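You operate a simulated robot arm through the tools that you are given. There is no shell and no other tool.

Carry out the task below with a simulated robot arm. There is one attempt and no reset: what you move stays moved.

## Task
Spread the long bed, lay the wall tie along it, press it in.
Fine: the tie on the battens; mortar from the board, by trowel; trowel back on its plank while you lay, and again after pressing with it. Set down upright: trowel. A coat counts when it lies all over at full strength: go over it till it gets no stronger.

It is judged by the outcome, as a careful person would: the job done as asked, and still so three seconds after it is handed in. It fails if anything else is knocked over, pushed out of place, dropped, spilled or broken.

## Robot
A 7-joint arm with a two-finger parallel gripper, fixed in place. Base frame: the origin is on the floor under the middle of its stand, x ahead of it, y to its left, z up; the work surface is at about z = 0.6. Lengths are in m, angles in degrees, forces in N, time in s.
It reaches about 1.372 m from its shoulder. Its first joint turns from -149.0 to 149.0 degrees. Payload 3.43 kg.
The TCP is the grasp point between the finger pads, 0.03 m short of the fingertips. In the tool frame z runs along the fingers and y along their closing line. Largest opening 0.094 m; finger width 0.028, thickness 0.01; the body of the gripper, 0.05 by 0.096 m, starts 0.055 m behind the TCP.
Orientation is that of the tool frame in the base frame, as a unit quaternion [w, x, y, z]. With the fingers straight down and closing along the base's y, the tool's x points along the base's -x, its y along +y and its z along -z.

## Interface
- The arm moves only by the tool play_rows. Its argument "plan" is a list of rows, each a list of 3 entries, a list of its own where there are three numbers: the shift along the tool's x, y, z in units of 200 mm (1.0 is 200 mm), then the turn, a rotation vector about the tool's x, y, z in units of 180 degrees (1.0 is 180 degrees), then the gripper command, from -1 (fully open) to 1 (shut), values between in proportion. In form: [[[dx, dy, dz], [rx, ry, rz], grip], ...]. A call has 1 to 20 rows; each row is the pose to reach, as a shift and turn from the pose commanded when the call began, along the tool's axes at that moment. A call with a number of a shift or a turn outside -1 to 1 is refused whole. A row lasts 0.2 s, in which the tool goes at most 0.05 m and 8.6 degrees; a call with a longer step from one row to the next is refused whole, and so is a gripper value outside its range. Where a pose cannot be reached the arm comes as near as it can. A force on the tool above 40 N (or 10 N above the force at the start of the call, whichever is more), or a blocked arm, ends the call early, and 0.2 s more pass. The fingers move at their own pace (about 0.045 m/s each) and stop on an object; they squeeze with about 28 N. The grip force told is the motor's: it shows also when the fingers shut on nothing. Time passes only in rows, and 0.2 s behind the last, so rows that repeat a pose let the fingers close. It gives the time, the measured TCP pose, the force on the tool (base axes), the opening and the grip force at its end, in the units of the frame above (readings bear some noise), with the torque about the TCP (base axes, N m) and any sound that the robot's microphone picked up.
- Cameras (640 x 400 px; columns grow to the right, rows downward): "scene" is fixed at [0.4022, -0.4998, 1.4292]; the picture's right is [0.99, -0.14, 0.00], its down [-0.08, -0.57, -0.82] and it looks along [0.12, 0.81, -0.58] (base axes); focal length 353 px, centre (320, 200). "wrist" rides on the gripper at [0.076, 0.014, -0.103] in the tool frame; the picture's right is [-0.18, 0.98, 0.00], its down [-0.75, -0.14, -0.64] and it looks along [-0.63, -0.12, 0.77] (tool axes); focal length 243 px, centre (320, 200). There is no depth. A picture from a camera that has moved, and an enlarged one, comes with that camera's place and axes in the base frame and with its lens.
- capture(camera): a new picture of that camera. It takes no simulated time.
- enlarge(camera, box): a new picture of the part [left, top, right, bottom] of that camera's present view, enlarged. It takes no simulated time.
- job_done(): hands the job in; it is judged then, once.

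Nothing tells you positions but the pictures and the camera data. Unless the task says otherwise, let go and move clear before handing in.

The tools are called after ">>>" by a JSON object that holds its "api" and its "payload". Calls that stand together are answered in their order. play_rows: Moves the arm, as the interface text tells. Its arguments: {"type":"object","properties":{"plan":{"type":"array"}},"required":["plan"]} The other tools are called the same way: capture (camera) takes a picture; enlarge (camera, box) takes an enlarged picture of a part of a camera's view; job_done () hands the job in.

At the start:

```text
time: 0.0
tcp_pos: [0.2693, 0.635, 0.9938]
tcp_rot: [0.0, 0.0, 1.0, 0.0]
wrist_force: [0.5, -0.4, 0.4]
ft_torque: [0.0, -0.06, -0.01]
finger_gap: 0.0941
grip_force: 0.0
```

scene: 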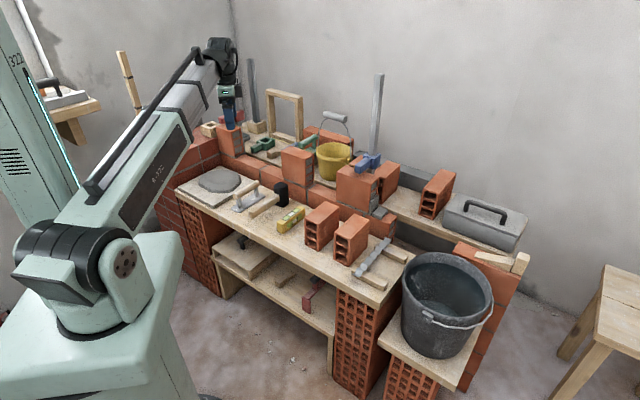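
wrist: 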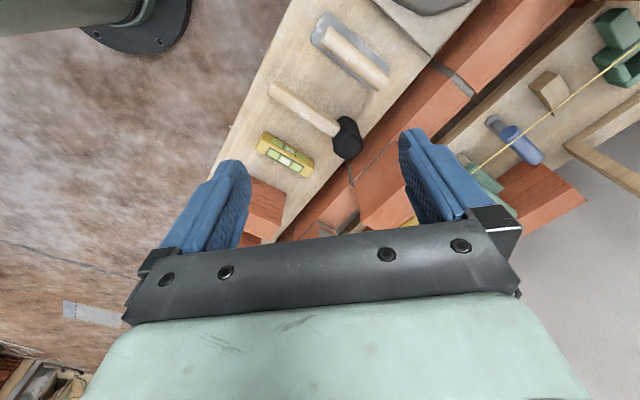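

I see a masonry bench with a mortar board (grey heap), a trowel/float on a plank, a mallet, a level, bricks, and a wall with piers. I'll take closer pictures before moving anything.

>>> {"api": "enlarge", "payload": {"camera": "scene", "box": [160, 120, 320, 220]}}

>>> {"api": "enlarge", "payload": {"camera": "scene", "box": [280, 140, 440, 240]}}

>>> {"api": "enlarge", "payload": {"camera": "scene", "box": [280, 200, 440, 300]}}

>>> {"api": "enlarge", "payload": {"camera": "scene", "box": [400, 150, 560, 250]}}

>>> {"api": "enlarge", "payload": {"camera": "wrist", "box": [200, 0, 520, 200]}}

```text
4.00 times, centred on (240, 170) of scene
camera zoom: at [0.4022, -0.4998, 1.4292], right [0.99, -0.14, 0.0], down [-0.08, -0.57, -0.82], along [0.12, 0.81, -0.58], focal length 1412 px, centre (640, 320)
```

zoom: 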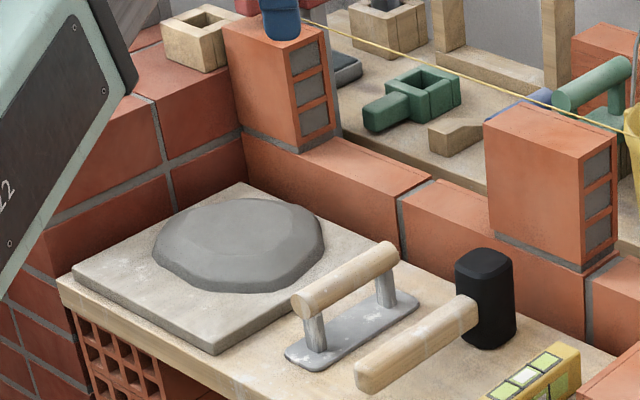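

```text
4.00 times, centred on (360, 190) of scene
camera zoom: at [0.4022, -0.4998, 1.4292], right [0.99, -0.14, 0.0], down [-0.08, -0.57, -0.82], along [0.12, 0.81, -0.58], focal length 1412 px, centre (160, 240)
```

zoom: 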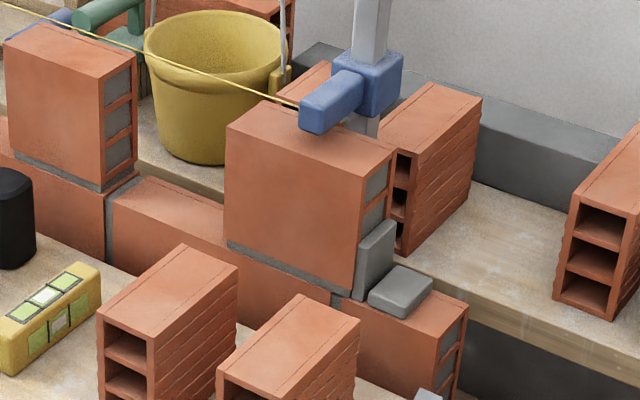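

```text
4.00 times, centred on (360, 250) of scene
camera zoom: at [0.4022, -0.4998, 1.4292], right [0.99, -0.14, 0.0], down [-0.08, -0.57, -0.82], along [0.12, 0.81, -0.58], focal length 1412 px, centre (160, 0)
```

zoom: 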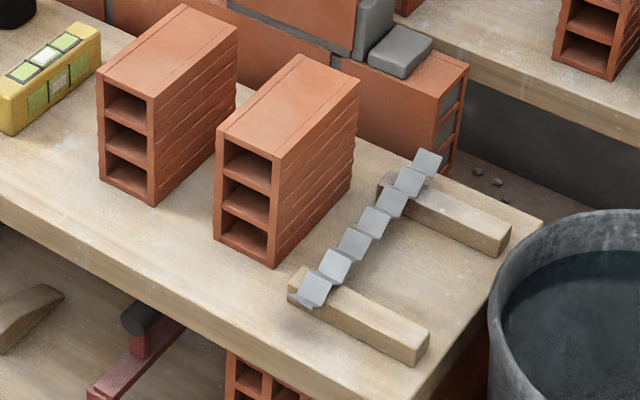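

```text
4.00 times, centred on (480, 200) of scene
camera zoom: at [0.4022, -0.4998, 1.4292], right [0.99, -0.14, 0.0], down [-0.08, -0.57, -0.82], along [0.12, 0.81, -0.58], focal length 1412 px, centre (-320, 200)
```

zoom: 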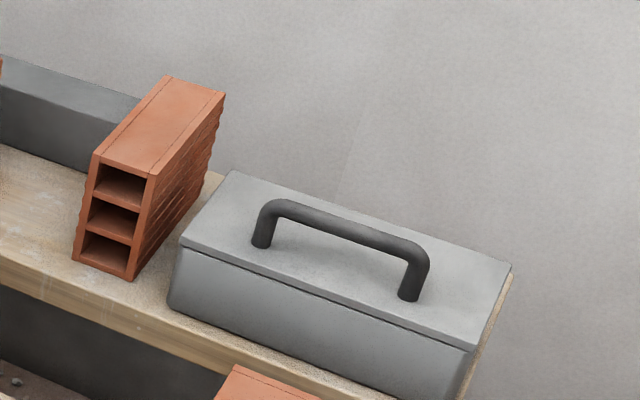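

```text
2.00 times, centred on (360, 100) of wrist
camera zoom: at [0.193, 0.6493, 1.0975], right [0.18, 0.98, 0.0], down [0.75, -0.14, 0.64], along [0.63, -0.12, -0.77], focal length 485 px, centre (240, 400)
```

zoom: 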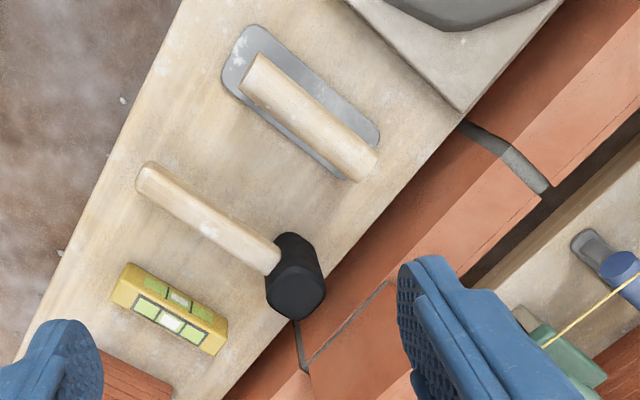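

The bench runs at about 45° to the base, with the float-type trowel near (0.28, 0.68), the tie on battens at the right end, and a low wall behind with upright bricks and gaps. I'll turn the wrist 45° to line up with the bench and look closer.

>>> {"api": "play_rows", "payload": {"plan": [[[0, 0, -0.05], [0, 0, -0.0417], -1], [[0, 0, -0.1], [0, 0, -0.0833], -1], [[0, 0, -0.15], [0, 0, -0.125], -1], [[0, 0, -0.2], [0, 0, -0.1667], -1], [[0, 0, -0.25], [0, 0, -0.2083], -1], [[0, 0, -0.3], [0, 0, -0.25], -1]]}}

>>> {"api": "capture", "payload": {"camera": "wrist"}}

>>> {"api": "capture", "payload": {"camera": "scene"}}

```text
time: 1.4
tcp_pos: [0.2694, 0.6343, 1.0531]
tcp_rot: [0.0, -0.383, 0.924, 0.0]
wrist_force: [0.0, 0.0, -0.6]
ft_torque: [0.0, -0.01, 0.0]
finger_gap: 0.094
grip_force: 0.0
```

```text
taken
camera wrist: at [0.2052, 0.5904, 1.1562], right [-0.57, 0.82, 0.0], down [0.63, 0.43, 0.64], along [0.53, 0.36, -0.77], focal length 243 px, centre (320, 200)
```

wrist: 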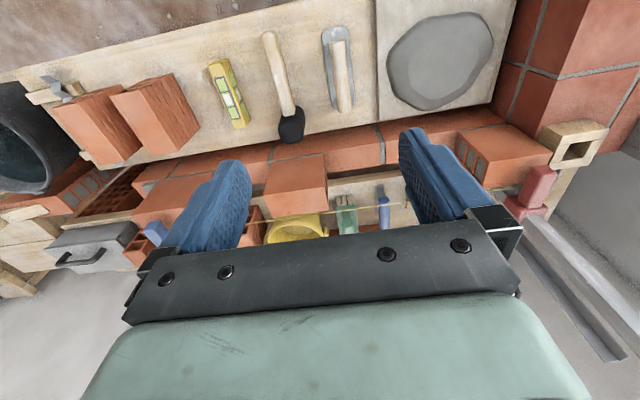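

```text
taken
```

scene: 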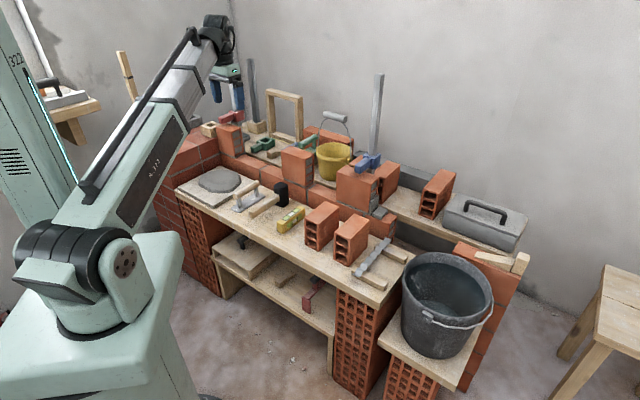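

The wrist now lines up with the bench. I'll move up and over the middle of the wall (keeping clear of the two posts and the string line) to look down on the beds.

>>> {"api": "play_rows", "payload": {"plan": [[[-0.1, -0.1, -0.08], [0, 0, 0], -1], [[-0.2, -0.21, -0.16], [0, 0, 0], -1], [[-0.3, -0.32, -0.24], [0, 0, 0], -1], [[-0.4, -0.43, -0.32], [0, 0, 0], -1], [[-0.5, -0.54, -0.4], [0, 0, 0], -1], [[-0.6, -0.65, -0.46], [0, 0, 0], -1], [[-0.7, -0.79, -0.5], [0, 0, 0], -1]]}}

>>> {"api": "capture", "payload": {"camera": "wrist"}}

>>> {"api": "enlarge", "payload": {"camera": "wrist", "box": [0, 0, 320, 200]}}

>>> {"api": "enlarge", "payload": {"camera": "wrist", "box": [320, 0, 640, 200]}}

```text
time: 3.0
tcp_pos: [0.4773, 0.6233, 1.1531]
tcp_rot: [0.002, -0.381, 0.925, 0.0]
wrist_force: [-3.3, 25.7, -25.8]
ft_torque: [-1.7, -2.17, -1.85]
finger_gap: 0.0941
grip_force: 0.0
```

```text
taken
camera wrist: at [0.4133, 0.5796, 1.2569], right [-0.56, 0.83, 0.0], down [0.63, 0.43, 0.64], along [0.53, 0.36, -0.76], focal length 243 px, centre (320, 200)
```

wrist: 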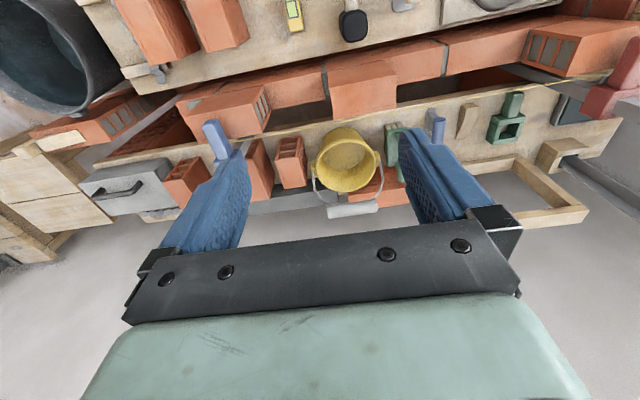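

```text
2.00 times, centred on (160, 100) of wrist
camera zoom: at [0.4133, 0.5796, 1.2569], right [-0.56, 0.83, 0.0], down [0.63, 0.43, 0.64], along [0.53, 0.36, -0.76], focal length 485 px, centre (640, 400)
```

zoom: 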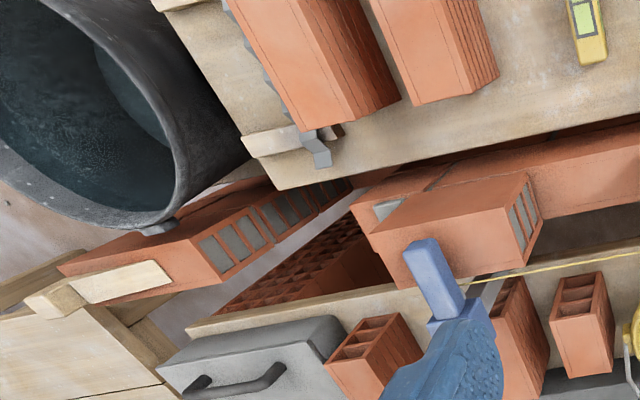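

```text
2.00 times, centred on (480, 100) of wrist
camera zoom: at [0.4133, 0.5796, 1.2569], right [-0.56, 0.83, 0.0], down [0.63, 0.43, 0.64], along [0.53, 0.36, -0.76], focal length 485 px, centre (0, 400)
```

zoom: 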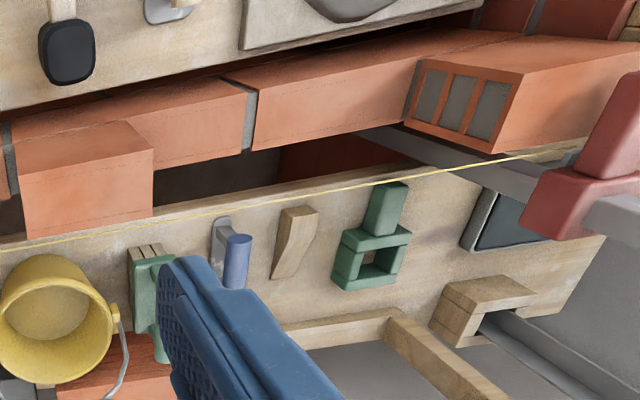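

The force reading shows about 36 N, unexpected in free air, so I'll check the scene for a contact before moving on.

>>> {"api": "capture", "payload": {"camera": "scene"}}

>>> {"api": "enlarge", "payload": {"camera": "scene", "box": [200, 20, 440, 170]}}

```text
taken
```

scene: 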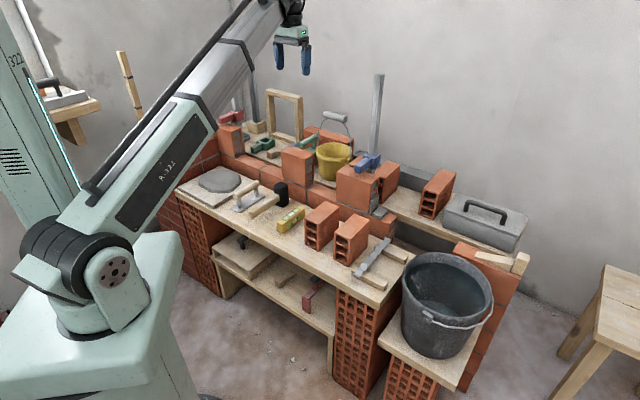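

```text
2.67 times, centred on (320, 95) of scene
camera zoom: at [0.4022, -0.4998, 1.4292], right [0.99, -0.14, 0.0], down [-0.08, -0.57, -0.82], along [0.12, 0.81, -0.58], focal length 941 px, centre (320, 480)
```

zoom: 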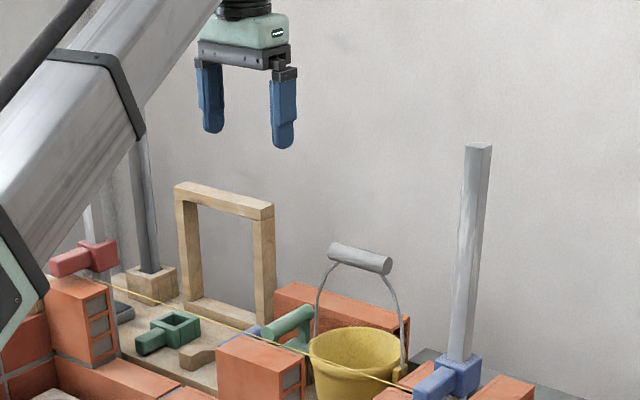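

Nothing visibly touches the gripper. I'll hold still one row to see whether the force is only a passing reading.

>>> {"api": "play_rows", "payload": {"plan": [[[0, 0, 0], [0, 0, 0], -1], [[0, 0, 0], [0, 0, 0], -1]]}}

```text
time: 3.6
tcp_pos: [0.4769, 0.6226, 1.1517]
tcp_rot: [0.002, -0.382, 0.924, 0.001]
wrist_force: [0.4, 21.8, -35.9]
ft_torque: [-0.65, -2.12, -1.32]
finger_gap: 0.094
grip_force: 0.0
```

The force persists (pushing the tool down and toward +y), so something above is probably touching the wrist. I'll back off along the way I came and lower down.

>>> {"api": "play_rows", "payload": {"plan": [[[0.05, 0.05, 0.1], [0, 0, 0], -1], [[0.1, 0.1, 0.2], [0, 0, 0], -1], [[0.15, 0.15, 0.3], [0, 0, 0], -1], [[0.15, 0.15, 0.3], [0, 0, 0], -1]]}}

>>> {"api": "capture", "payload": {"camera": "scene"}}

```text
time: 4.6
tcp_pos: [0.4364, 0.6223, 1.0929]
tcp_rot: [0.001, -0.383, 0.924, 0.0]
wrist_force: [0.1, 0.4, 0.3]
ft_torque: [0.02, -0.06, -0.02]
finger_gap: 0.0943
grip_force: 0.0
```

```text
taken
```

scene: 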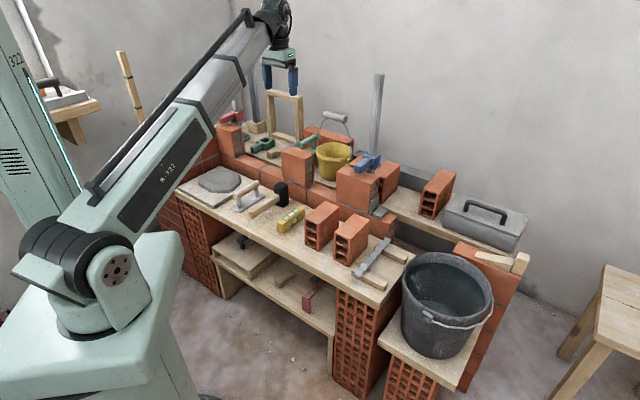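

The contact is gone now, so I'll stay below about z = 1.09. Next I'll go lower over the left part of the wall for a closer look at the bed between the two left upright bricks, and at the trowel.

>>> {"api": "play_rows", "payload": {"plan": [[[0.02, 0.14, 0.08], [0, 0, 0], -1], [[0.04, 0.28, 0.18], [0, 0, 0], -1], [[0.06, 0.42, 0.28], [0, 0, 0], -1], [[0.08, 0.56, 0.38], [0, 0, 0], -1], [[0.11, 0.7, 0.48], [0, 0, 0], -1], [[0.14, 0.84, 0.565], [0, 0, 0], -1]]}}

>>> {"api": "capture", "payload": {"camera": "wrist"}}

>>> {"api": "enlarge", "payload": {"camera": "wrist", "box": [240, 0, 560, 200]}}

>>> {"api": "enlarge", "payload": {"camera": "wrist", "box": [80, 40, 400, 240]}}

```text
time: 6.0
tcp_pos: [0.2987, 0.7213, 0.9821]
tcp_rot: [0.001, -0.382, 0.924, 0.0]
wrist_force: [0.3, 0.2, -0.3]
ft_torque: [-0.02, 0.04, -0.02]
finger_gap: 0.0941
grip_force: 0.1
```

```text
taken
camera wrist: at [0.2348, 0.6771, 1.0854], right [-0.56, 0.83, 0.0], down [0.63, 0.43, 0.64], along [0.53, 0.36, -0.77], focal length 243 px, centre (320, 200)
```

wrist: 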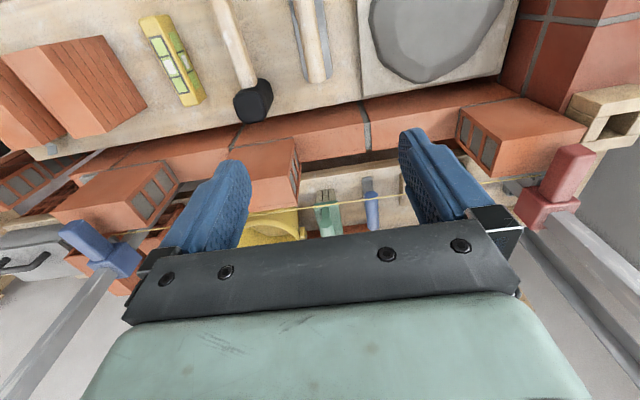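

```text
2.00 times, centred on (400, 100) of wrist
camera zoom: at [0.2348, 0.6771, 1.0854], right [-0.56, 0.83, 0.0], down [0.63, 0.43, 0.64], along [0.53, 0.36, -0.77], focal length 485 px, centre (160, 400)
```

zoom: 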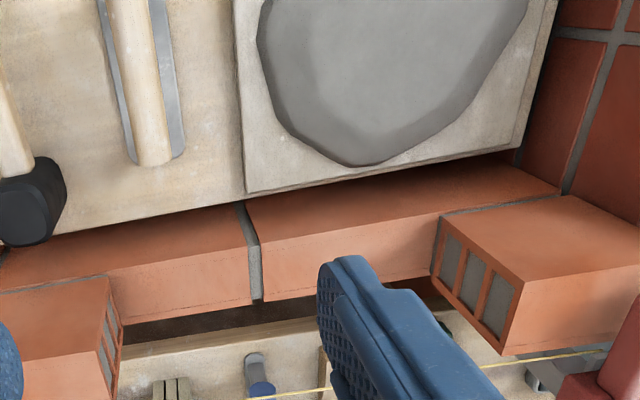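

```text
2.00 times, centred on (240, 140) of wrist
camera zoom: at [0.2348, 0.6771, 1.0854], right [-0.56, 0.83, 0.0], down [0.63, 0.43, 0.64], along [0.53, 0.36, -0.77], focal length 485 px, centre (480, 320)
```

zoom: 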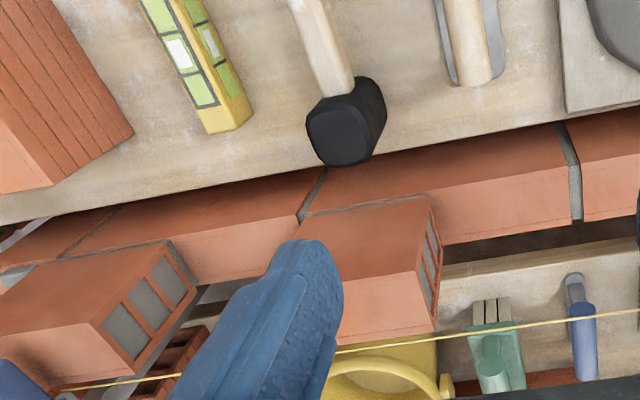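

The wall top is about z = 0.66, n ≈ 0.83–0.89 (across-bench coordinate), the bricks are about 0.115 high, and the string runs at about z = 0.80 along the back. The long bed is the roughly 0.30 m gap between the two left upright bricks. Next I'll look at the trowel from closer.

>>> {"api": "play_rows", "payload": {"plan": [[[0.1, -0.02, 0.13], [0, 0, 0], -1], [[0.2, -0.04, 0.26], [0, 0, 0], -1], [[0.3, -0.06, 0.39], [0, 0, 0], -1], [[0.4, -0.07, 0.52], [0, 0, 0], -1], [[0.5, -0.07, 0.65], [0, 0, 0], -1]]}}

>>> {"api": "capture", "payload": {"camera": "wrist"}}

>>> {"api": "enlarge", "payload": {"camera": "wrist", "box": [220, 20, 460, 170]}}

>>> {"api": "enlarge", "payload": {"camera": "wrist", "box": [400, 0, 640, 150]}}

```text
time: 7.2
tcp_pos: [0.2393, 0.6381, 0.8525]
tcp_rot: [-0.001, -0.383, 0.924, 0.0]
wrist_force: [0.6, 0.7, 0.6]
ft_torque: [-0.03, -0.02, 0.02]
finger_gap: 0.0941
grip_force: 0.1
```

```text
taken
camera wrist: at [0.1754, 0.595, 0.957], right [-0.56, 0.83, 0.0], down [0.63, 0.43, 0.64], along [0.53, 0.36, -0.77], focal length 243 px, centre (320, 200)
```

wrist: 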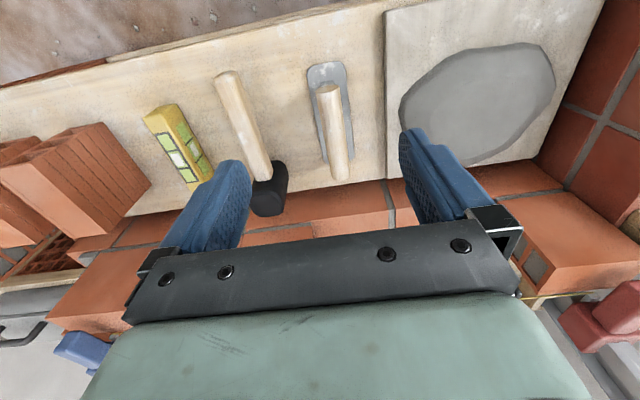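

```text
2.67 times, centred on (340, 95) of wrist
camera zoom: at [0.1754, 0.595, 0.957], right [-0.56, 0.83, 0.0], down [0.63, 0.43, 0.64], along [0.53, 0.36, -0.77], focal length 647 px, centre (267, 480)
```

zoom: 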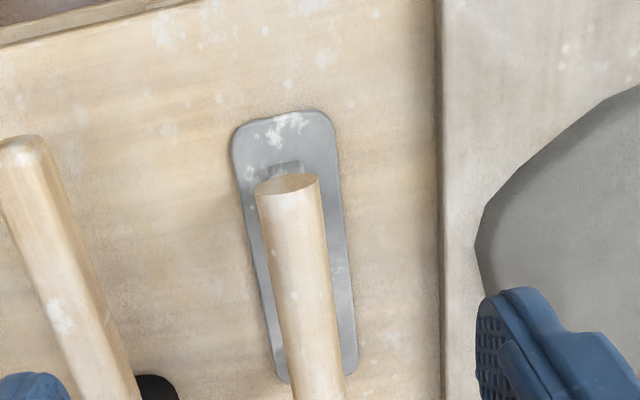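

```text
2.67 times, centred on (520, 75) of wrist
camera zoom: at [0.1754, 0.595, 0.957], right [-0.56, 0.83, 0.0], down [0.63, 0.43, 0.64], along [0.53, 0.36, -0.77], focal length 647 px, centre (-213, 533)
```

zoom: 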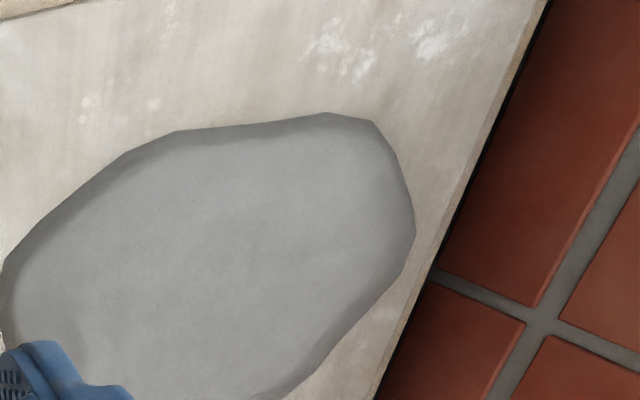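

The trowel blade is about 0.145 × 0.046 m, centred at s ≈ −0.292, n ≈ 0.682 (bench axes). Its handle runs across the bench at z ≈ 0.657. To stay clear of the string I'll hold it tilted 30°, and first I'll test in free air that the arm can do the tilt plus a 90° turn.

>>> {"api": "play_rows", "payload": {"plan": [[[0, 0, -0.1], [-0.0417, 0, 0], -1], [[0, 0, -0.2], [-0.0833, 0, 0], -1], [[0, 0, -0.3], [-0.125, 0, 0], -1], [[0, 0, -0.4], [-0.1667, 0, 0], -1]]}}

>>> {"api": "play_rows", "payload": {"plan": [[[0, 0, 0], [0, -0.0227, 0.0394], -1], [[0, 0, 0], [0, -0.0455, 0.0787], -1], [[0, 0, 0], [0, -0.0682, 0.1181], -1], [[0, 0, 0], [0, -0.0909, 0.1575], -1], [[0, 0, 0], [0, -0.1136, 0.1968], -1], [[0, 0, 0], [0, -0.1364, 0.2362], -1], [[0, 0, 0], [0, -0.1591, 0.2756], -1], [[0, 0, 0], [0, -0.1818, 0.3149], -1], [[0, 0, 0], [0, -0.2045, 0.3543], -1], [[0, 0, 0], [0, -0.2273, 0.3936], -1], [[0, 0, 0], [0, -0.25, 0.433], -1], [[0, 0, 0], [0, -0.25, 0.433], -1]]}}

>>> {"api": "capture", "payload": {"camera": "scene"}}

>>> {"api": "capture", "payload": {"camera": "wrist"}}

```text
time: 8.2
tcp_pos: [0.2397, 0.6395, 0.9316]
tcp_rot: [-0.099, -0.369, 0.892, 0.24]
wrist_force: [0.1, -0.1, -0.3]
ft_torque: [-0.02, -0.02, -0.03]
finger_gap: 0.0938
grip_force: 0.1
```

```text
time: 10.8
tcp_pos: [0.2375, 0.6383, 0.9305]
tcp_rot: [0.099, 0.37, 0.892, 0.239]
wrist_force: [0.0, -1.0, -0.4]
ft_torque: [0.0, 0.01, 0.01]
finger_gap: 0.0941
grip_force: 0.0
```

```text
taken
```

scene: 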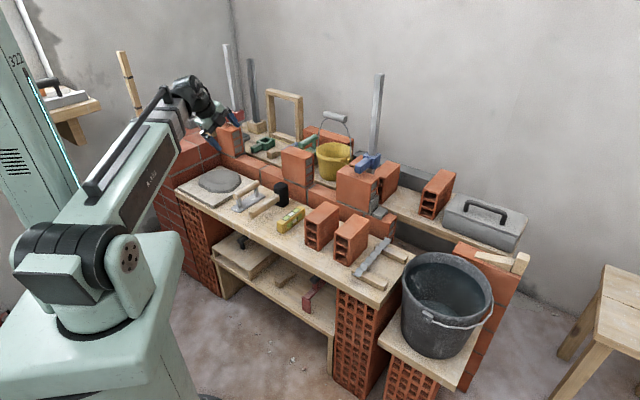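

```text
taken
camera wrist: at [0.1569, 0.6667, 1.0279], right [0.73, 0.47, 0.49], down [0.22, -0.85, 0.49], along [0.64, -0.25, -0.72], focal length 243 px, centre (320, 200)
```

wrist: 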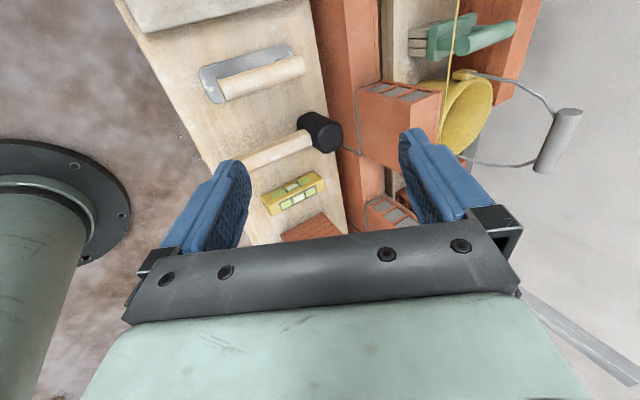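

The tilt plus 90° turn works without any contact. I'll take sharper scene close-ups of the bed and string while the arm is out of the way.

>>> {"api": "enlarge", "payload": {"camera": "scene", "box": [216, 120, 312, 180]}}

>>> {"api": "enlarge", "payload": {"camera": "scene", "box": [224, 165, 304, 215]}}

>>> {"api": "enlarge", "payload": {"camera": "scene", "box": [344, 228, 424, 278]}}

```text
6.67 times, centred on (264, 150) of scene
camera zoom: at [0.4022, -0.4998, 1.4292], right [0.99, -0.14, 0.0], down [-0.08, -0.57, -0.82], along [0.12, 0.81, -0.58], focal length 2353 px, centre (693, 533)
```

zoom: 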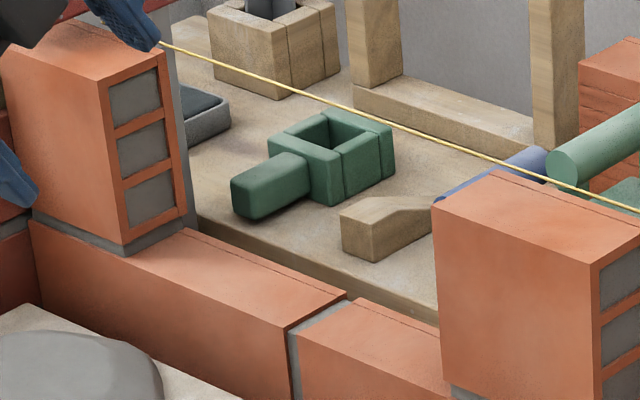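

```text
8.00 times, centred on (264, 190) of scene
camera zoom: at [0.4022, -0.4998, 1.4292], right [0.99, -0.14, 0.0], down [-0.08, -0.57, -0.82], along [0.12, 0.81, -0.58], focal length 2823 px, centre (768, 280)
```

zoom: 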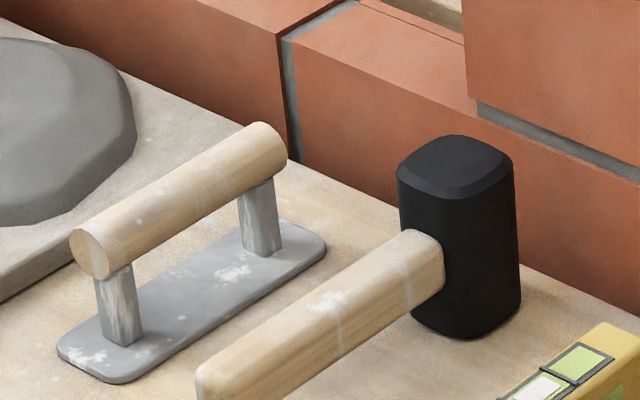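

```text
8.00 times, centred on (384, 253) of scene
camera zoom: at [0.4022, -0.4998, 1.4292], right [0.99, -0.14, 0.0], down [-0.08, -0.57, -0.82], along [0.12, 0.81, -0.58], focal length 2823 px, centre (-192, -224)
```

zoom: 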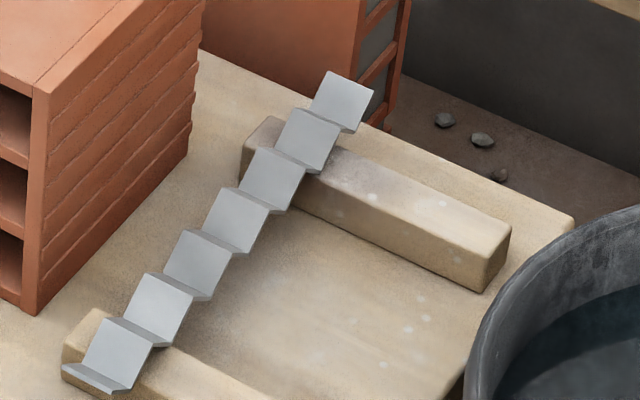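

The arm pose is reachable, the bed runs s ≈ −0.522 to −0.230, n ≈ 0.833–0.893, top z ≈ 0.652. The handle centre is near z = 0.662. I'll turn back and move to a spot above the handle along the tilted approach.

>>> {"api": "play_rows", "payload": {"plan": [[[0, 0, 0], [0, 0.0227, -0.0394], -1], [[0, 0, 0], [0, 0.0455, -0.0787], -1], [[0, 0, 0], [0, 0.0682, -0.1181], -1], [[0, 0, 0], [0, 0.0909, -0.1575], -1], [[0, 0, 0], [0, 0.1136, -0.1968], -1], [[0, 0, 0], [0, 0.1364, -0.2362], -0.8], [[0, 0, 0], [0, 0.1591, -0.2756], -0.6], [[0, 0, 0], [0, 0.1818, -0.3149], -0.4], [[0, 0, 0], [0, 0.2045, -0.3543], -0.3], [[0, 0, 0], [0, 0.2273, -0.3936], -0.28], [[0, 0, 0], [0, 0.25, -0.433], -0.28], [[0, 0, 0], [0, 0.25, -0.433], -0.28]]}}

```text
time: 13.4
tcp_pos: [0.2374, 0.6402, 0.9309]
tcp_rot: [-0.099, -0.371, 0.892, 0.239]
wrist_force: [0.4, -0.1, 0.0]
ft_torque: [0.0, 0.0, 0.02]
finger_gap: 0.0602
grip_force: 0.2
```

I'll move to about 12 cm off the handle along the tilted axis and check the view before closing in.

>>> {"api": "play_rows", "payload": {"plan": [[[-0.058, -0.131, 0.109], [0, 0, 0], -0.28], [[-0.117, -0.262, 0.218], [0, 0, 0], -0.28], [[-0.175, -0.393, 0.328], [0, 0, 0], -0.28], [[-0.234, -0.524, 0.437], [0, 0, 0], -0.28], [[-0.292, -0.6545, 0.546], [0, 0, 0], -0.28], [[-0.292, -0.6545, 0.546], [0, 0, 0], -0.28]]}}

>>> {"api": "capture", "payload": {"camera": "wrist"}}

>>> {"api": "capture", "payload": {"camera": "scene"}}

```text
time: 14.8
tcp_pos: [0.3183, 0.6371, 0.768]
tcp_rot: [-0.1, -0.369, 0.893, 0.239]
wrist_force: [0.5, 0.3, -1.1]
ft_torque: [0.02, -0.01, -0.02]
finger_gap: 0.0604
grip_force: 0.1
```

```text
taken
camera wrist: at [0.2918, 0.5565, 0.8659], right [-0.47, 0.73, 0.49], down [0.85, 0.22, 0.49], along [0.25, 0.65, -0.72], focal length 243 px, centre (320, 200)
```

wrist: 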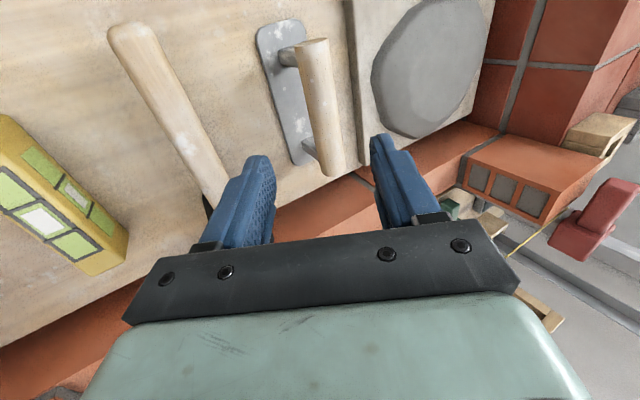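

```text
taken
```

scene: 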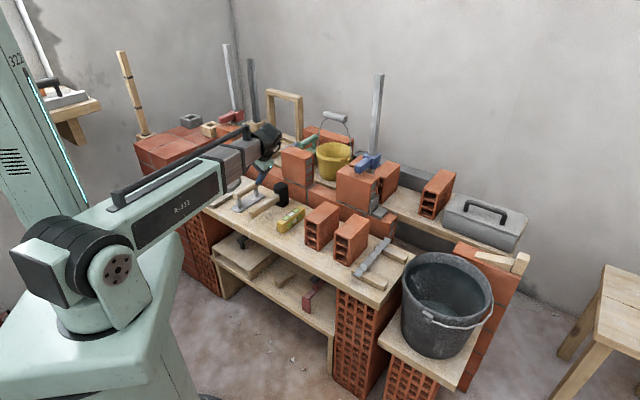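

The handle axis is at about s = −0.290, n = 0.628–0.738, z = 0.660, right on the approach line. I'll slide down onto it with fingers partly open, then close.

>>> {"api": "play_rows", "payload": {"plan": [[[-0.016, 0.005, 0.12], [0, 0, 0], -0.28], [[-0.032, 0.009, 0.24], [0, 0, 0], -0.28], [[-0.032, 0.009, 0.35], [0, 0, 0], -0.28], [[-0.032, 0.009, 0.45], [0, 0, 0], -0.28], [[-0.032, 0.009, 0.53], [0, 0, 0], -0.28], [[-0.032, 0.009, 0.6], [0, 0, 0], -0.28]]}}

>>> {"api": "capture", "payload": {"camera": "wrist"}}

>>> {"api": "enlarge", "payload": {"camera": "scene", "box": [200, 130, 320, 205]}}

```text
time: 16.2
tcp_pos: [0.2785, 0.6876, 0.6663]
tcp_rot: [-0.099, -0.369, 0.893, 0.239]
wrist_force: [-1.1, 0.1, 0.2]
ft_torque: [0.02, 0.02, 0.02]
finger_gap: 0.0601
grip_force: 0.1
```

```text
taken
camera wrist: at [0.2536, 0.6063, 0.7637], right [-0.47, 0.73, 0.49], down [0.85, 0.22, 0.49], along [0.25, 0.64, -0.72], focal length 243 px, centre (320, 200)
```

wrist: 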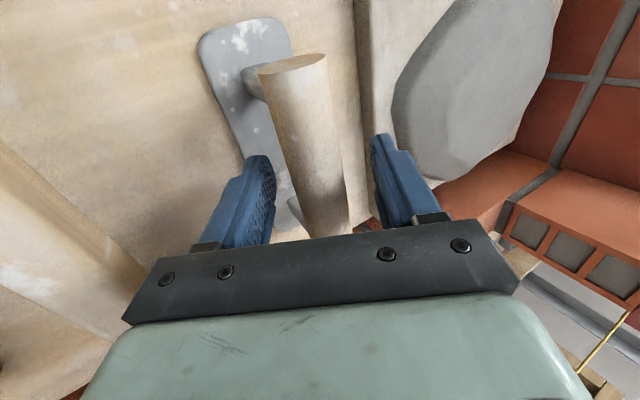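

```text
5.33 times, centred on (260, 168) of scene
camera zoom: at [0.4022, -0.4998, 1.4292], right [0.99, -0.14, 0.0], down [-0.08, -0.57, -0.82], along [0.12, 0.81, -0.58], focal length 1882 px, centre (640, 373)
```

zoom: 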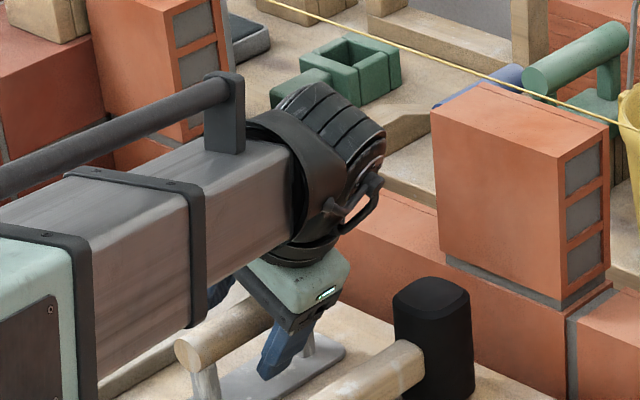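

The handle sits between the pads. I'll close the fingers while holding still.

>>> {"api": "play_rows", "payload": {"plan": [[[0, 0, 0], [0, 0, 0], 0.1], [[0, 0, 0], [0, 0, 0], 0.4], [[0, 0, 0], [0, 0, 0], 1], [[0, 0, 0], [0, 0, 0], 1], [[0, 0, 0], [0, 0, 0], 1], [[0, 0, 0], [0, 0, 0], 1]]}}

>>> {"api": "capture", "payload": {"camera": "wrist"}}

```text
time: 17.6
tcp_pos: [0.2788, 0.6863, 0.6675]
tcp_rot: [-0.099, -0.369, 0.893, 0.239]
wrist_force: [-0.8, 1.5, 6.5]
ft_torque: [-0.13, 0.02, -0.07]
finger_gap: 0.0395
grip_force: 28.4
```

```text
taken
camera wrist: at [0.2536, 0.6061, 0.7642], right [-0.47, 0.73, 0.49], down [0.85, 0.22, 0.49], along [0.25, 0.65, -0.72], focal length 243 px, centre (320, 200)
```

wrist: 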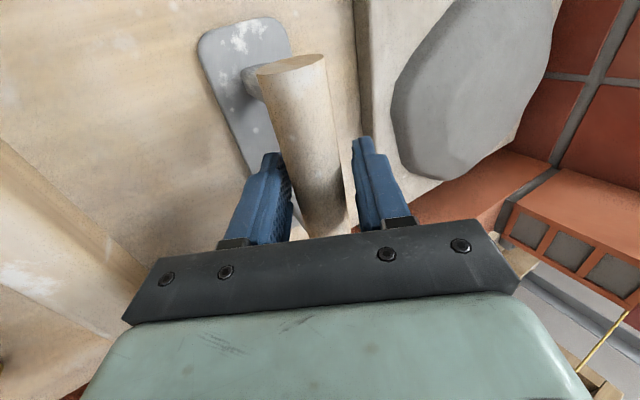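

The grip stopped at 0.0395 m, wider than the roughly 0.028 m handle, so the handle is effectively square and I've caught it on its corners at 30°. That grip would twist, so I'll open, back out, and re-grip square on.

>>> {"api": "play_rows", "payload": {"plan": [[[0, 0, 0], [0, 0, 0], 0], [[0, 0, 0], [0, 0, 0], -0.28], [[0, 0, 0], [0, 0, 0], -0.28], [[0, 0, 0], [0, 0, 0], -0.28], [[0, 0, -0.1], [0, 0, 0], -0.28], [[0, 0, -0.2], [0, 0, 0], -0.28], [[0, 0, -0.35], [0, 0, 0], -0.28], [[0, 0, -0.5], [0, 0, 0], -0.28], [[0, 0, -0.65], [0, 0, 0], -0.28]]}}

>>> {"api": "capture", "payload": {"camera": "wrist"}}

>>> {"api": "enlarge", "payload": {"camera": "scene", "box": [200, 130, 320, 205]}}

```text
time: 19.6
tcp_pos: [0.3258, 0.6424, 0.7795]
tcp_rot: [-0.099, -0.37, 0.892, 0.239]
wrist_force: [-0.7, 0.7, 0.0]
ft_torque: [0.03, 0.04, 0.02]
finger_gap: 0.06
grip_force: 0.0
```

```text
taken
camera wrist: at [0.3001, 0.5617, 0.8776], right [-0.47, 0.73, 0.49], down [0.85, 0.22, 0.49], along [0.25, 0.64, -0.72], focal length 243 px, centre (320, 200)
```

wrist: 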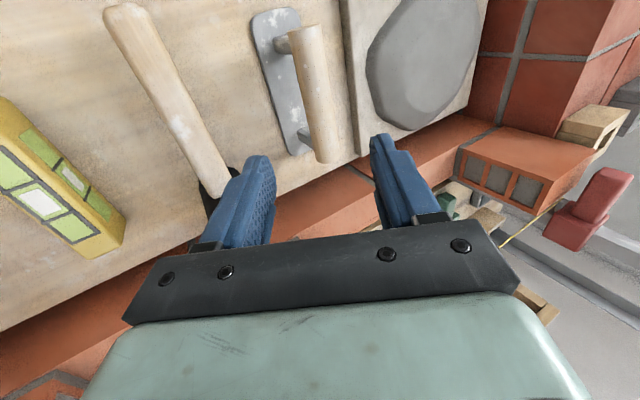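

```text
5.33 times, centred on (260, 168) of scene
camera zoom: at [0.4022, -0.4998, 1.4292], right [0.99, -0.14, 0.0], down [-0.08, -0.57, -0.82], along [0.12, 0.81, -0.58], focal length 1882 px, centre (640, 373)
```

zoom: 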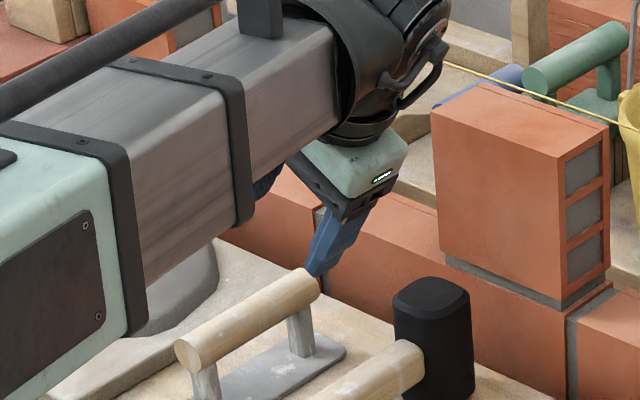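

The trowel is still standing upright where it was. I'll straighten the wrist, then lean the gripper back toward the robot along the handle's own axis (36°) so the pads meet the handle squarely and the gripper body stays clear of string and bricks.

>>> {"api": "play_rows", "payload": {"plan": [[[0, 0.06, -0.108], [0.0417, 0, 0], -0.28], [[0, 0.125, -0.216], [0.0833, 0, 0], -0.28], [[0, 0.19, -0.325], [0.125, 0, 0], -0.28], [[0, 0.25, -0.433], [0.1667, 0, 0], -0.28], [[0, 0.25, -0.433], [0.1667, 0, 0], -0.28]]}}

>>> {"api": "play_rows", "payload": {"plan": [[[0.12, 0.066, 0.074], [0, -0.04, 0], -0.28], [[0.24, 0.132, 0.148], [0, -0.08, 0], -0.28], [[0.36, 0.198, 0.222], [0, -0.12, 0], -0.28], [[0.48, 0.264, 0.296], [0, -0.16, 0], -0.28], [[0.593, 0.33, 0.37], [0, -0.2, 0], -0.28], [[0.593, 0.33, 0.37], [0, -0.2, 0], -0.28]]}}

>>> {"api": "capture", "payload": {"camera": "wrist"}}

>>> {"api": "capture", "payload": {"camera": "scene"}}

```text
time: 20.8
tcp_pos: [0.3262, 0.6414, 0.877]
tcp_rot: [0.0, -0.383, 0.924, -0.001]
wrist_force: [-0.2, -0.1, 0.6]
ft_torque: [0.0, -0.02, 0.02]
finger_gap: 0.0604
grip_force: 0.1
```

```text
time: 22.2
tcp_pos: [0.198, 0.6061, 0.8051]
tcp_rot: [0.286, -0.364, 0.878, 0.119]
wrist_force: [-0.4, -0.1, -1.0]
ft_torque: [0.0, 0.01, 0.01]
finger_gap: 0.0603
grip_force: 0.0
```

```text
taken
camera wrist: at [0.1016, 0.5304, 0.8451], right [-0.59, 0.8, 0.11], down [0.26, 0.06, 0.96], along [0.76, 0.6, -0.25], focal length 243 px, centre (320, 200)
```

wrist: 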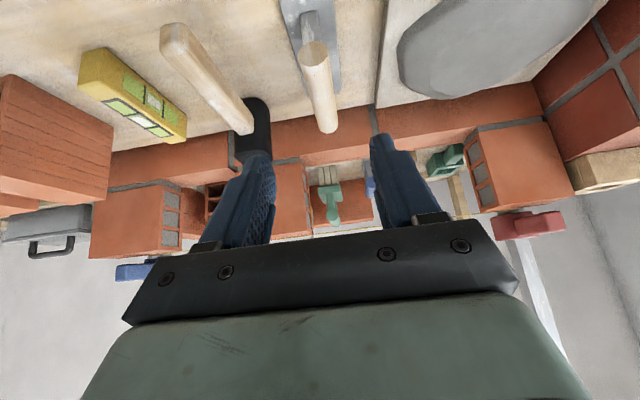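

```text
taken
```

scene: 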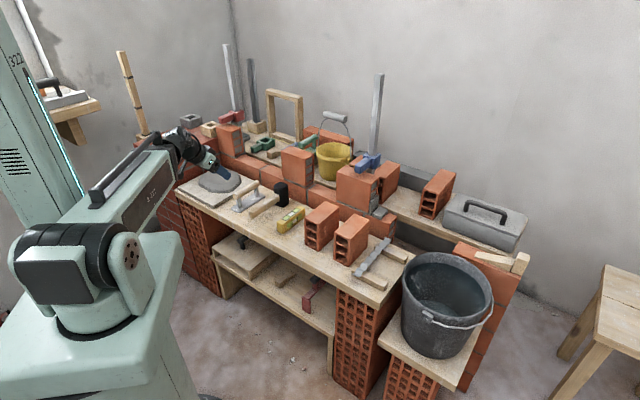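

Everything lines up: handle axis at s ≈ −0.291, and the approach is straight along the fingers. I'll slide in onto the handle.

>>> {"api": "play_rows", "payload": {"plan": [[[0, 0.003, 0.15], [0, 0, 0], -0.28], [[0, 0.006, 0.3], [0, 0, 0], -0.28], [[0.004, 0.009, 0.45], [0, 0, 0], -0.28], [[0.006, 0.012, 0.6], [0, 0, 0], -0.28], [[0.008, 0.012, 0.7], [0, 0, 0], -0.28], [[0.008, 0.012, 0.79], [0, 0, 0], -0.28], [[0.008, 0.012, 0.88], [0, 0, 0], -0.28], [[0.008, 0.012, 0.88], [0, 0, 0], -0.28]]}}

>>> {"api": "capture", "payload": {"camera": "wrist"}}

>>> {"api": "enlarge", "payload": {"camera": "scene", "box": [200, 140, 320, 215]}}

```text
time: 24.0
tcp_pos: [0.2686, 0.6794, 0.6624]
tcp_rot: [0.285, -0.364, 0.879, 0.118]
wrist_force: [1.0, -0.5, -0.2]
ft_torque: [0.0, 0.0, -0.01]
finger_gap: 0.0601
grip_force: 0.0
```

```text
taken
camera wrist: at [0.1731, 0.6033, 0.7018], right [-0.59, 0.8, 0.11], down [0.26, 0.06, 0.96], along [0.76, 0.6, -0.25], focal length 243 px, centre (320, 200)
```

wrist: 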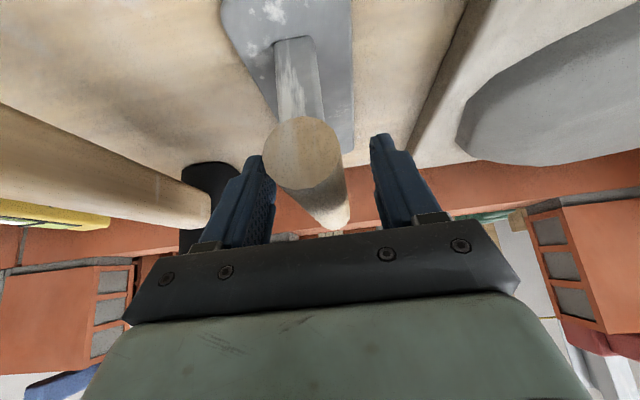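

```text
5.33 times, centred on (260, 178) of scene
camera zoom: at [0.4022, -0.4998, 1.4292], right [0.99, -0.14, 0.0], down [-0.08, -0.57, -0.82], along [0.12, 0.81, -0.58], focal length 1882 px, centre (640, 320)
```

zoom: 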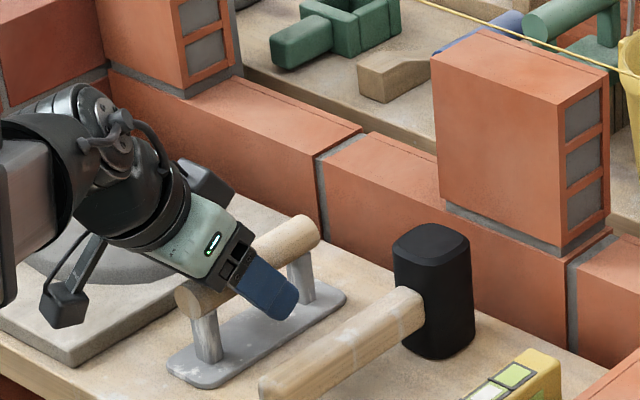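

The handle is centred between the pads, with the fingers between the two posts. Closing now.

>>> {"api": "play_rows", "payload": {"plan": [[[0, 0, 0], [0, 0, 0], 0], [[0, 0, 0], [0, 0, 0], 0.3], [[0, 0, 0], [0, 0, 0], 0.6], [[0, 0, 0], [0, 0, 0], 1], [[0, 0, 0], [0, 0, 0], 1], [[0, 0, 0], [0, 0, 0], 1]]}}

>>> {"api": "capture", "payload": {"camera": "wrist"}}

```text
time: 25.4
tcp_pos: [0.2678, 0.6781, 0.6613]
tcp_rot: [0.285, -0.365, 0.878, 0.119]
wrist_force: [-0.2, -0.2, 0.7]
ft_torque: [0.05, -0.05, -0.04]
finger_gap: 0.0325
grip_force: 28.0
```

```text
taken
camera wrist: at [0.1729, 0.6032, 0.7019], right [-0.59, 0.8, 0.11], down [0.26, 0.06, 0.96], along [0.76, 0.6, -0.25], focal length 243 px, centre (320, 200)
```

wrist: 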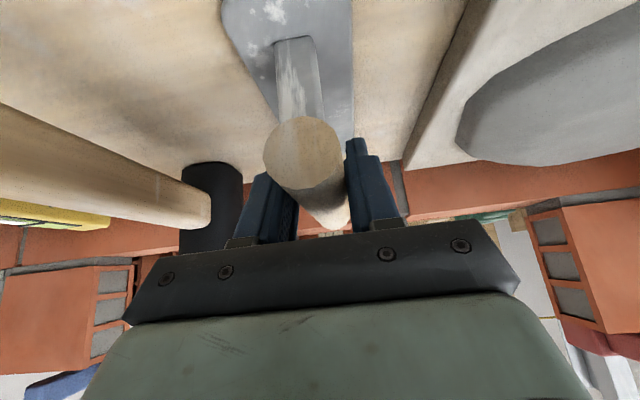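

Gripped with 28 N at a gap of 0.0325 m. I'll lift the trowel 3 cm and check it hangs level.

>>> {"api": "play_rows", "payload": {"plan": [[[-0.022, 0, -0.03], [0, 0, 0], 1], [[-0.044, 0, -0.061], [0, 0, 0], 1], [[-0.066, 0, -0.091], [0, 0, 0], 1], [[-0.0882, 0, -0.1214], [0, 0, 0], 1], [[-0.0882, 0, -0.1214], [0, 0, 0], 1]]}}

>>> {"api": "capture", "payload": {"camera": "wrist"}}

>>> {"api": "enlarge", "payload": {"camera": "scene", "box": [200, 140, 320, 215]}}

```text
time: 26.6
tcp_pos: [0.2667, 0.6813, 0.692]
tcp_rot: [0.286, -0.364, 0.879, 0.118]
wrist_force: [0.5, -0.9, -2.2]
ft_torque: [-0.03, 0.0, 0.0]
finger_gap: 0.032
grip_force: 28.4
```

```text
taken
camera wrist: at [0.1712, 0.6043, 0.7312], right [-0.59, 0.8, 0.11], down [0.26, 0.06, 0.96], along [0.76, 0.6, -0.25], focal length 243 px, centre (320, 200)
```

wrist: 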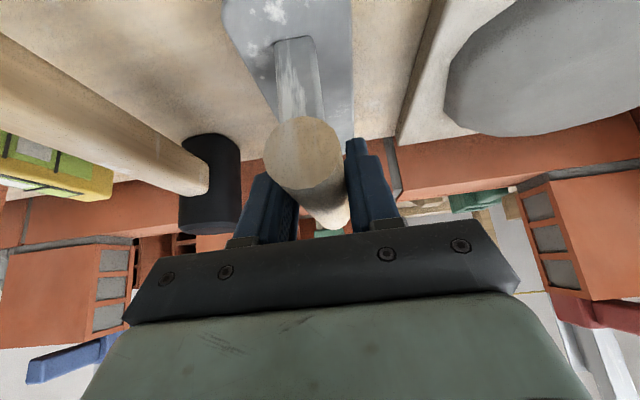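

```text
5.33 times, centred on (260, 178) of scene
camera zoom: at [0.4022, -0.4998, 1.4292], right [0.99, -0.14, 0.0], down [-0.08, -0.57, -0.82], along [0.12, 0.81, -0.58], focal length 1882 px, centre (640, 320)
```

zoom: 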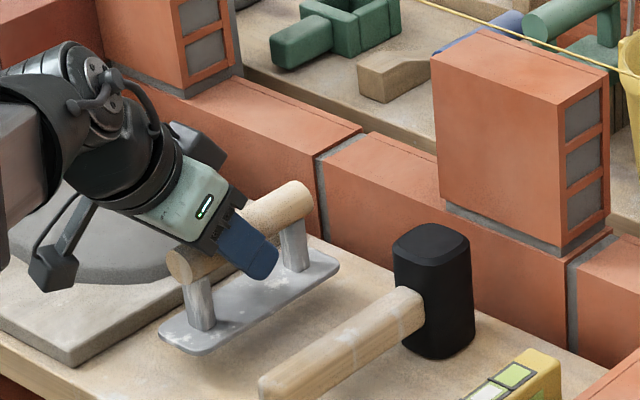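

The trowel hangs level and firm. I'll carry it up and over the mortar heap on the board.

>>> {"api": "play_rows", "payload": {"plan": [[[-0.074, 0, -0.101], [0, 0, 0], 1], [[-0.147, 0, -0.202], [0, 0, 0], 1], [[-0.16, 0.16, -0.19], [0, 0, 0], 1], [[-0.175, 0.33, -0.178], [0, 0, 0], 1], [[-0.19, 0.5, -0.166], [0, 0, 0], 1], [[-0.21, 0.66, -0.155], [0, 0, 0], 1], [[-0.228, 0.81, -0.143], [0, 0, 0], 1], [[-0.228, 0.81, -0.143], [0, 0, 0], 1]]}}

>>> {"api": "capture", "payload": {"camera": "wrist"}}

>>> {"api": "enlarge", "payload": {"camera": "scene", "box": [160, 130, 280, 205]}}

```text
time: 28.4
tcp_pos: [0.1682, 0.8075, 0.7431]
tcp_rot: [0.286, -0.363, 0.879, 0.118]
wrist_force: [-0.3, 0.9, -2.3]
ft_torque: [0.0, 0.02, -0.03]
finger_gap: 0.0323
grip_force: 28.2
```

```text
taken
camera wrist: at [0.0719, 0.7318, 0.7834], right [-0.59, 0.8, 0.11], down [0.26, 0.06, 0.96], along [0.76, 0.6, -0.25], focal length 243 px, centre (320, 200)
```

wrist: 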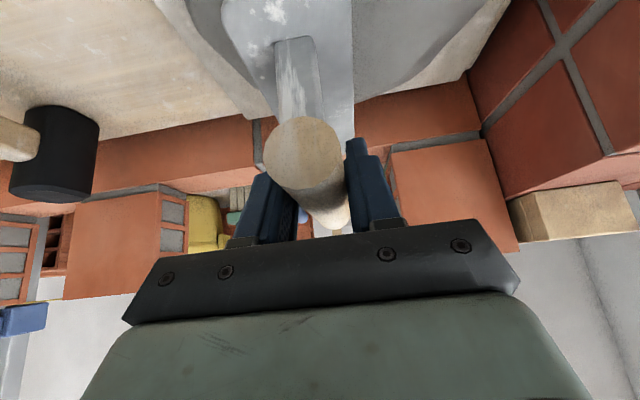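

```text
5.33 times, centred on (220, 168) of scene
camera zoom: at [0.4022, -0.4998, 1.4292], right [0.99, -0.14, 0.0], down [-0.08, -0.57, -0.82], along [0.12, 0.81, -0.58], focal length 1882 px, centre (853, 373)
```

zoom: 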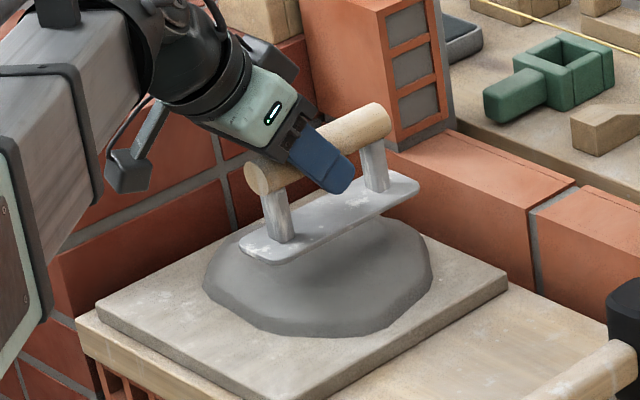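

The blade is level above the heap. I'll lower in small steps and watch the force for contact.

>>> {"api": "play_rows", "payload": {"plan": [[[0.029, 0, 0.04], [0, 0, 0], 1], [[0.059, 0, 0.081], [0, 0, 0], 1], [[0.088, 0, 0.121], [0, 0, 0], 1], [[0.103, 0, 0.142], [0, 0, 0], 1]]}}

>>> {"api": "play_rows", "payload": {"plan": [[[0.0088, 0, 0.0121], [0, 0, 0], 1]]}}

>>> {"api": "play_rows", "payload": {"plan": [[[0.0088, 0, 0.0121], [0, 0, 0], 1]]}}

>>> {"api": "enlarge", "payload": {"camera": "scene", "box": [160, 130, 280, 205]}}

```text
time: 29.4
tcp_pos: [0.1664, 0.8081, 0.7065]
tcp_rot: [0.285, -0.363, 0.879, 0.118]
wrist_force: [0.2, 0.6, -2.1]
ft_torque: [-0.01, 0.04, 0.02]
finger_gap: 0.0322
grip_force: 28.7
```

```text
time: 29.8
tcp_pos: [0.1674, 0.8082, 0.7067]
tcp_rot: [0.287, -0.364, 0.878, 0.12]
wrist_force: [-4.2, -1.8, 22.7]
ft_torque: [-0.24, 0.16, -0.06]
finger_gap: 0.0322
grip_force: 28.3
```

```text
time: 30.2
tcp_pos: [0.1671, 0.8078, 0.7026]
tcp_rot: [0.286, -0.365, 0.878, 0.12]
wrist_force: [-3.0, 0.6, 24.2]
ft_torque: [-0.06, 0.05, -0.07]
finger_gap: 0.0322
grip_force: 27.9
```

```text
5.33 times, centred on (220, 168) of scene
camera zoom: at [0.4022, -0.4998, 1.4292], right [0.99, -0.14, 0.0], down [-0.08, -0.57, -0.82], along [0.12, 0.81, -0.58], focal length 1882 px, centre (853, 373)
```

zoom: 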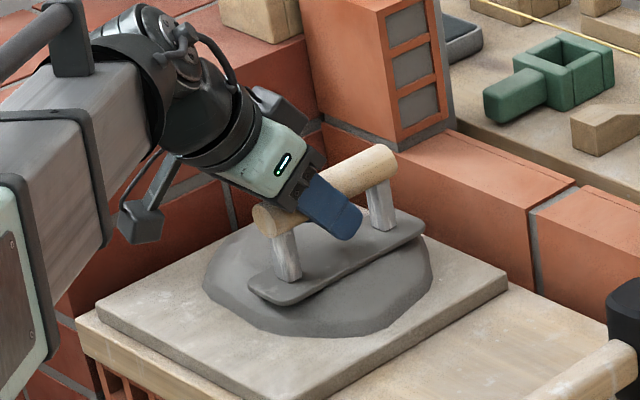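

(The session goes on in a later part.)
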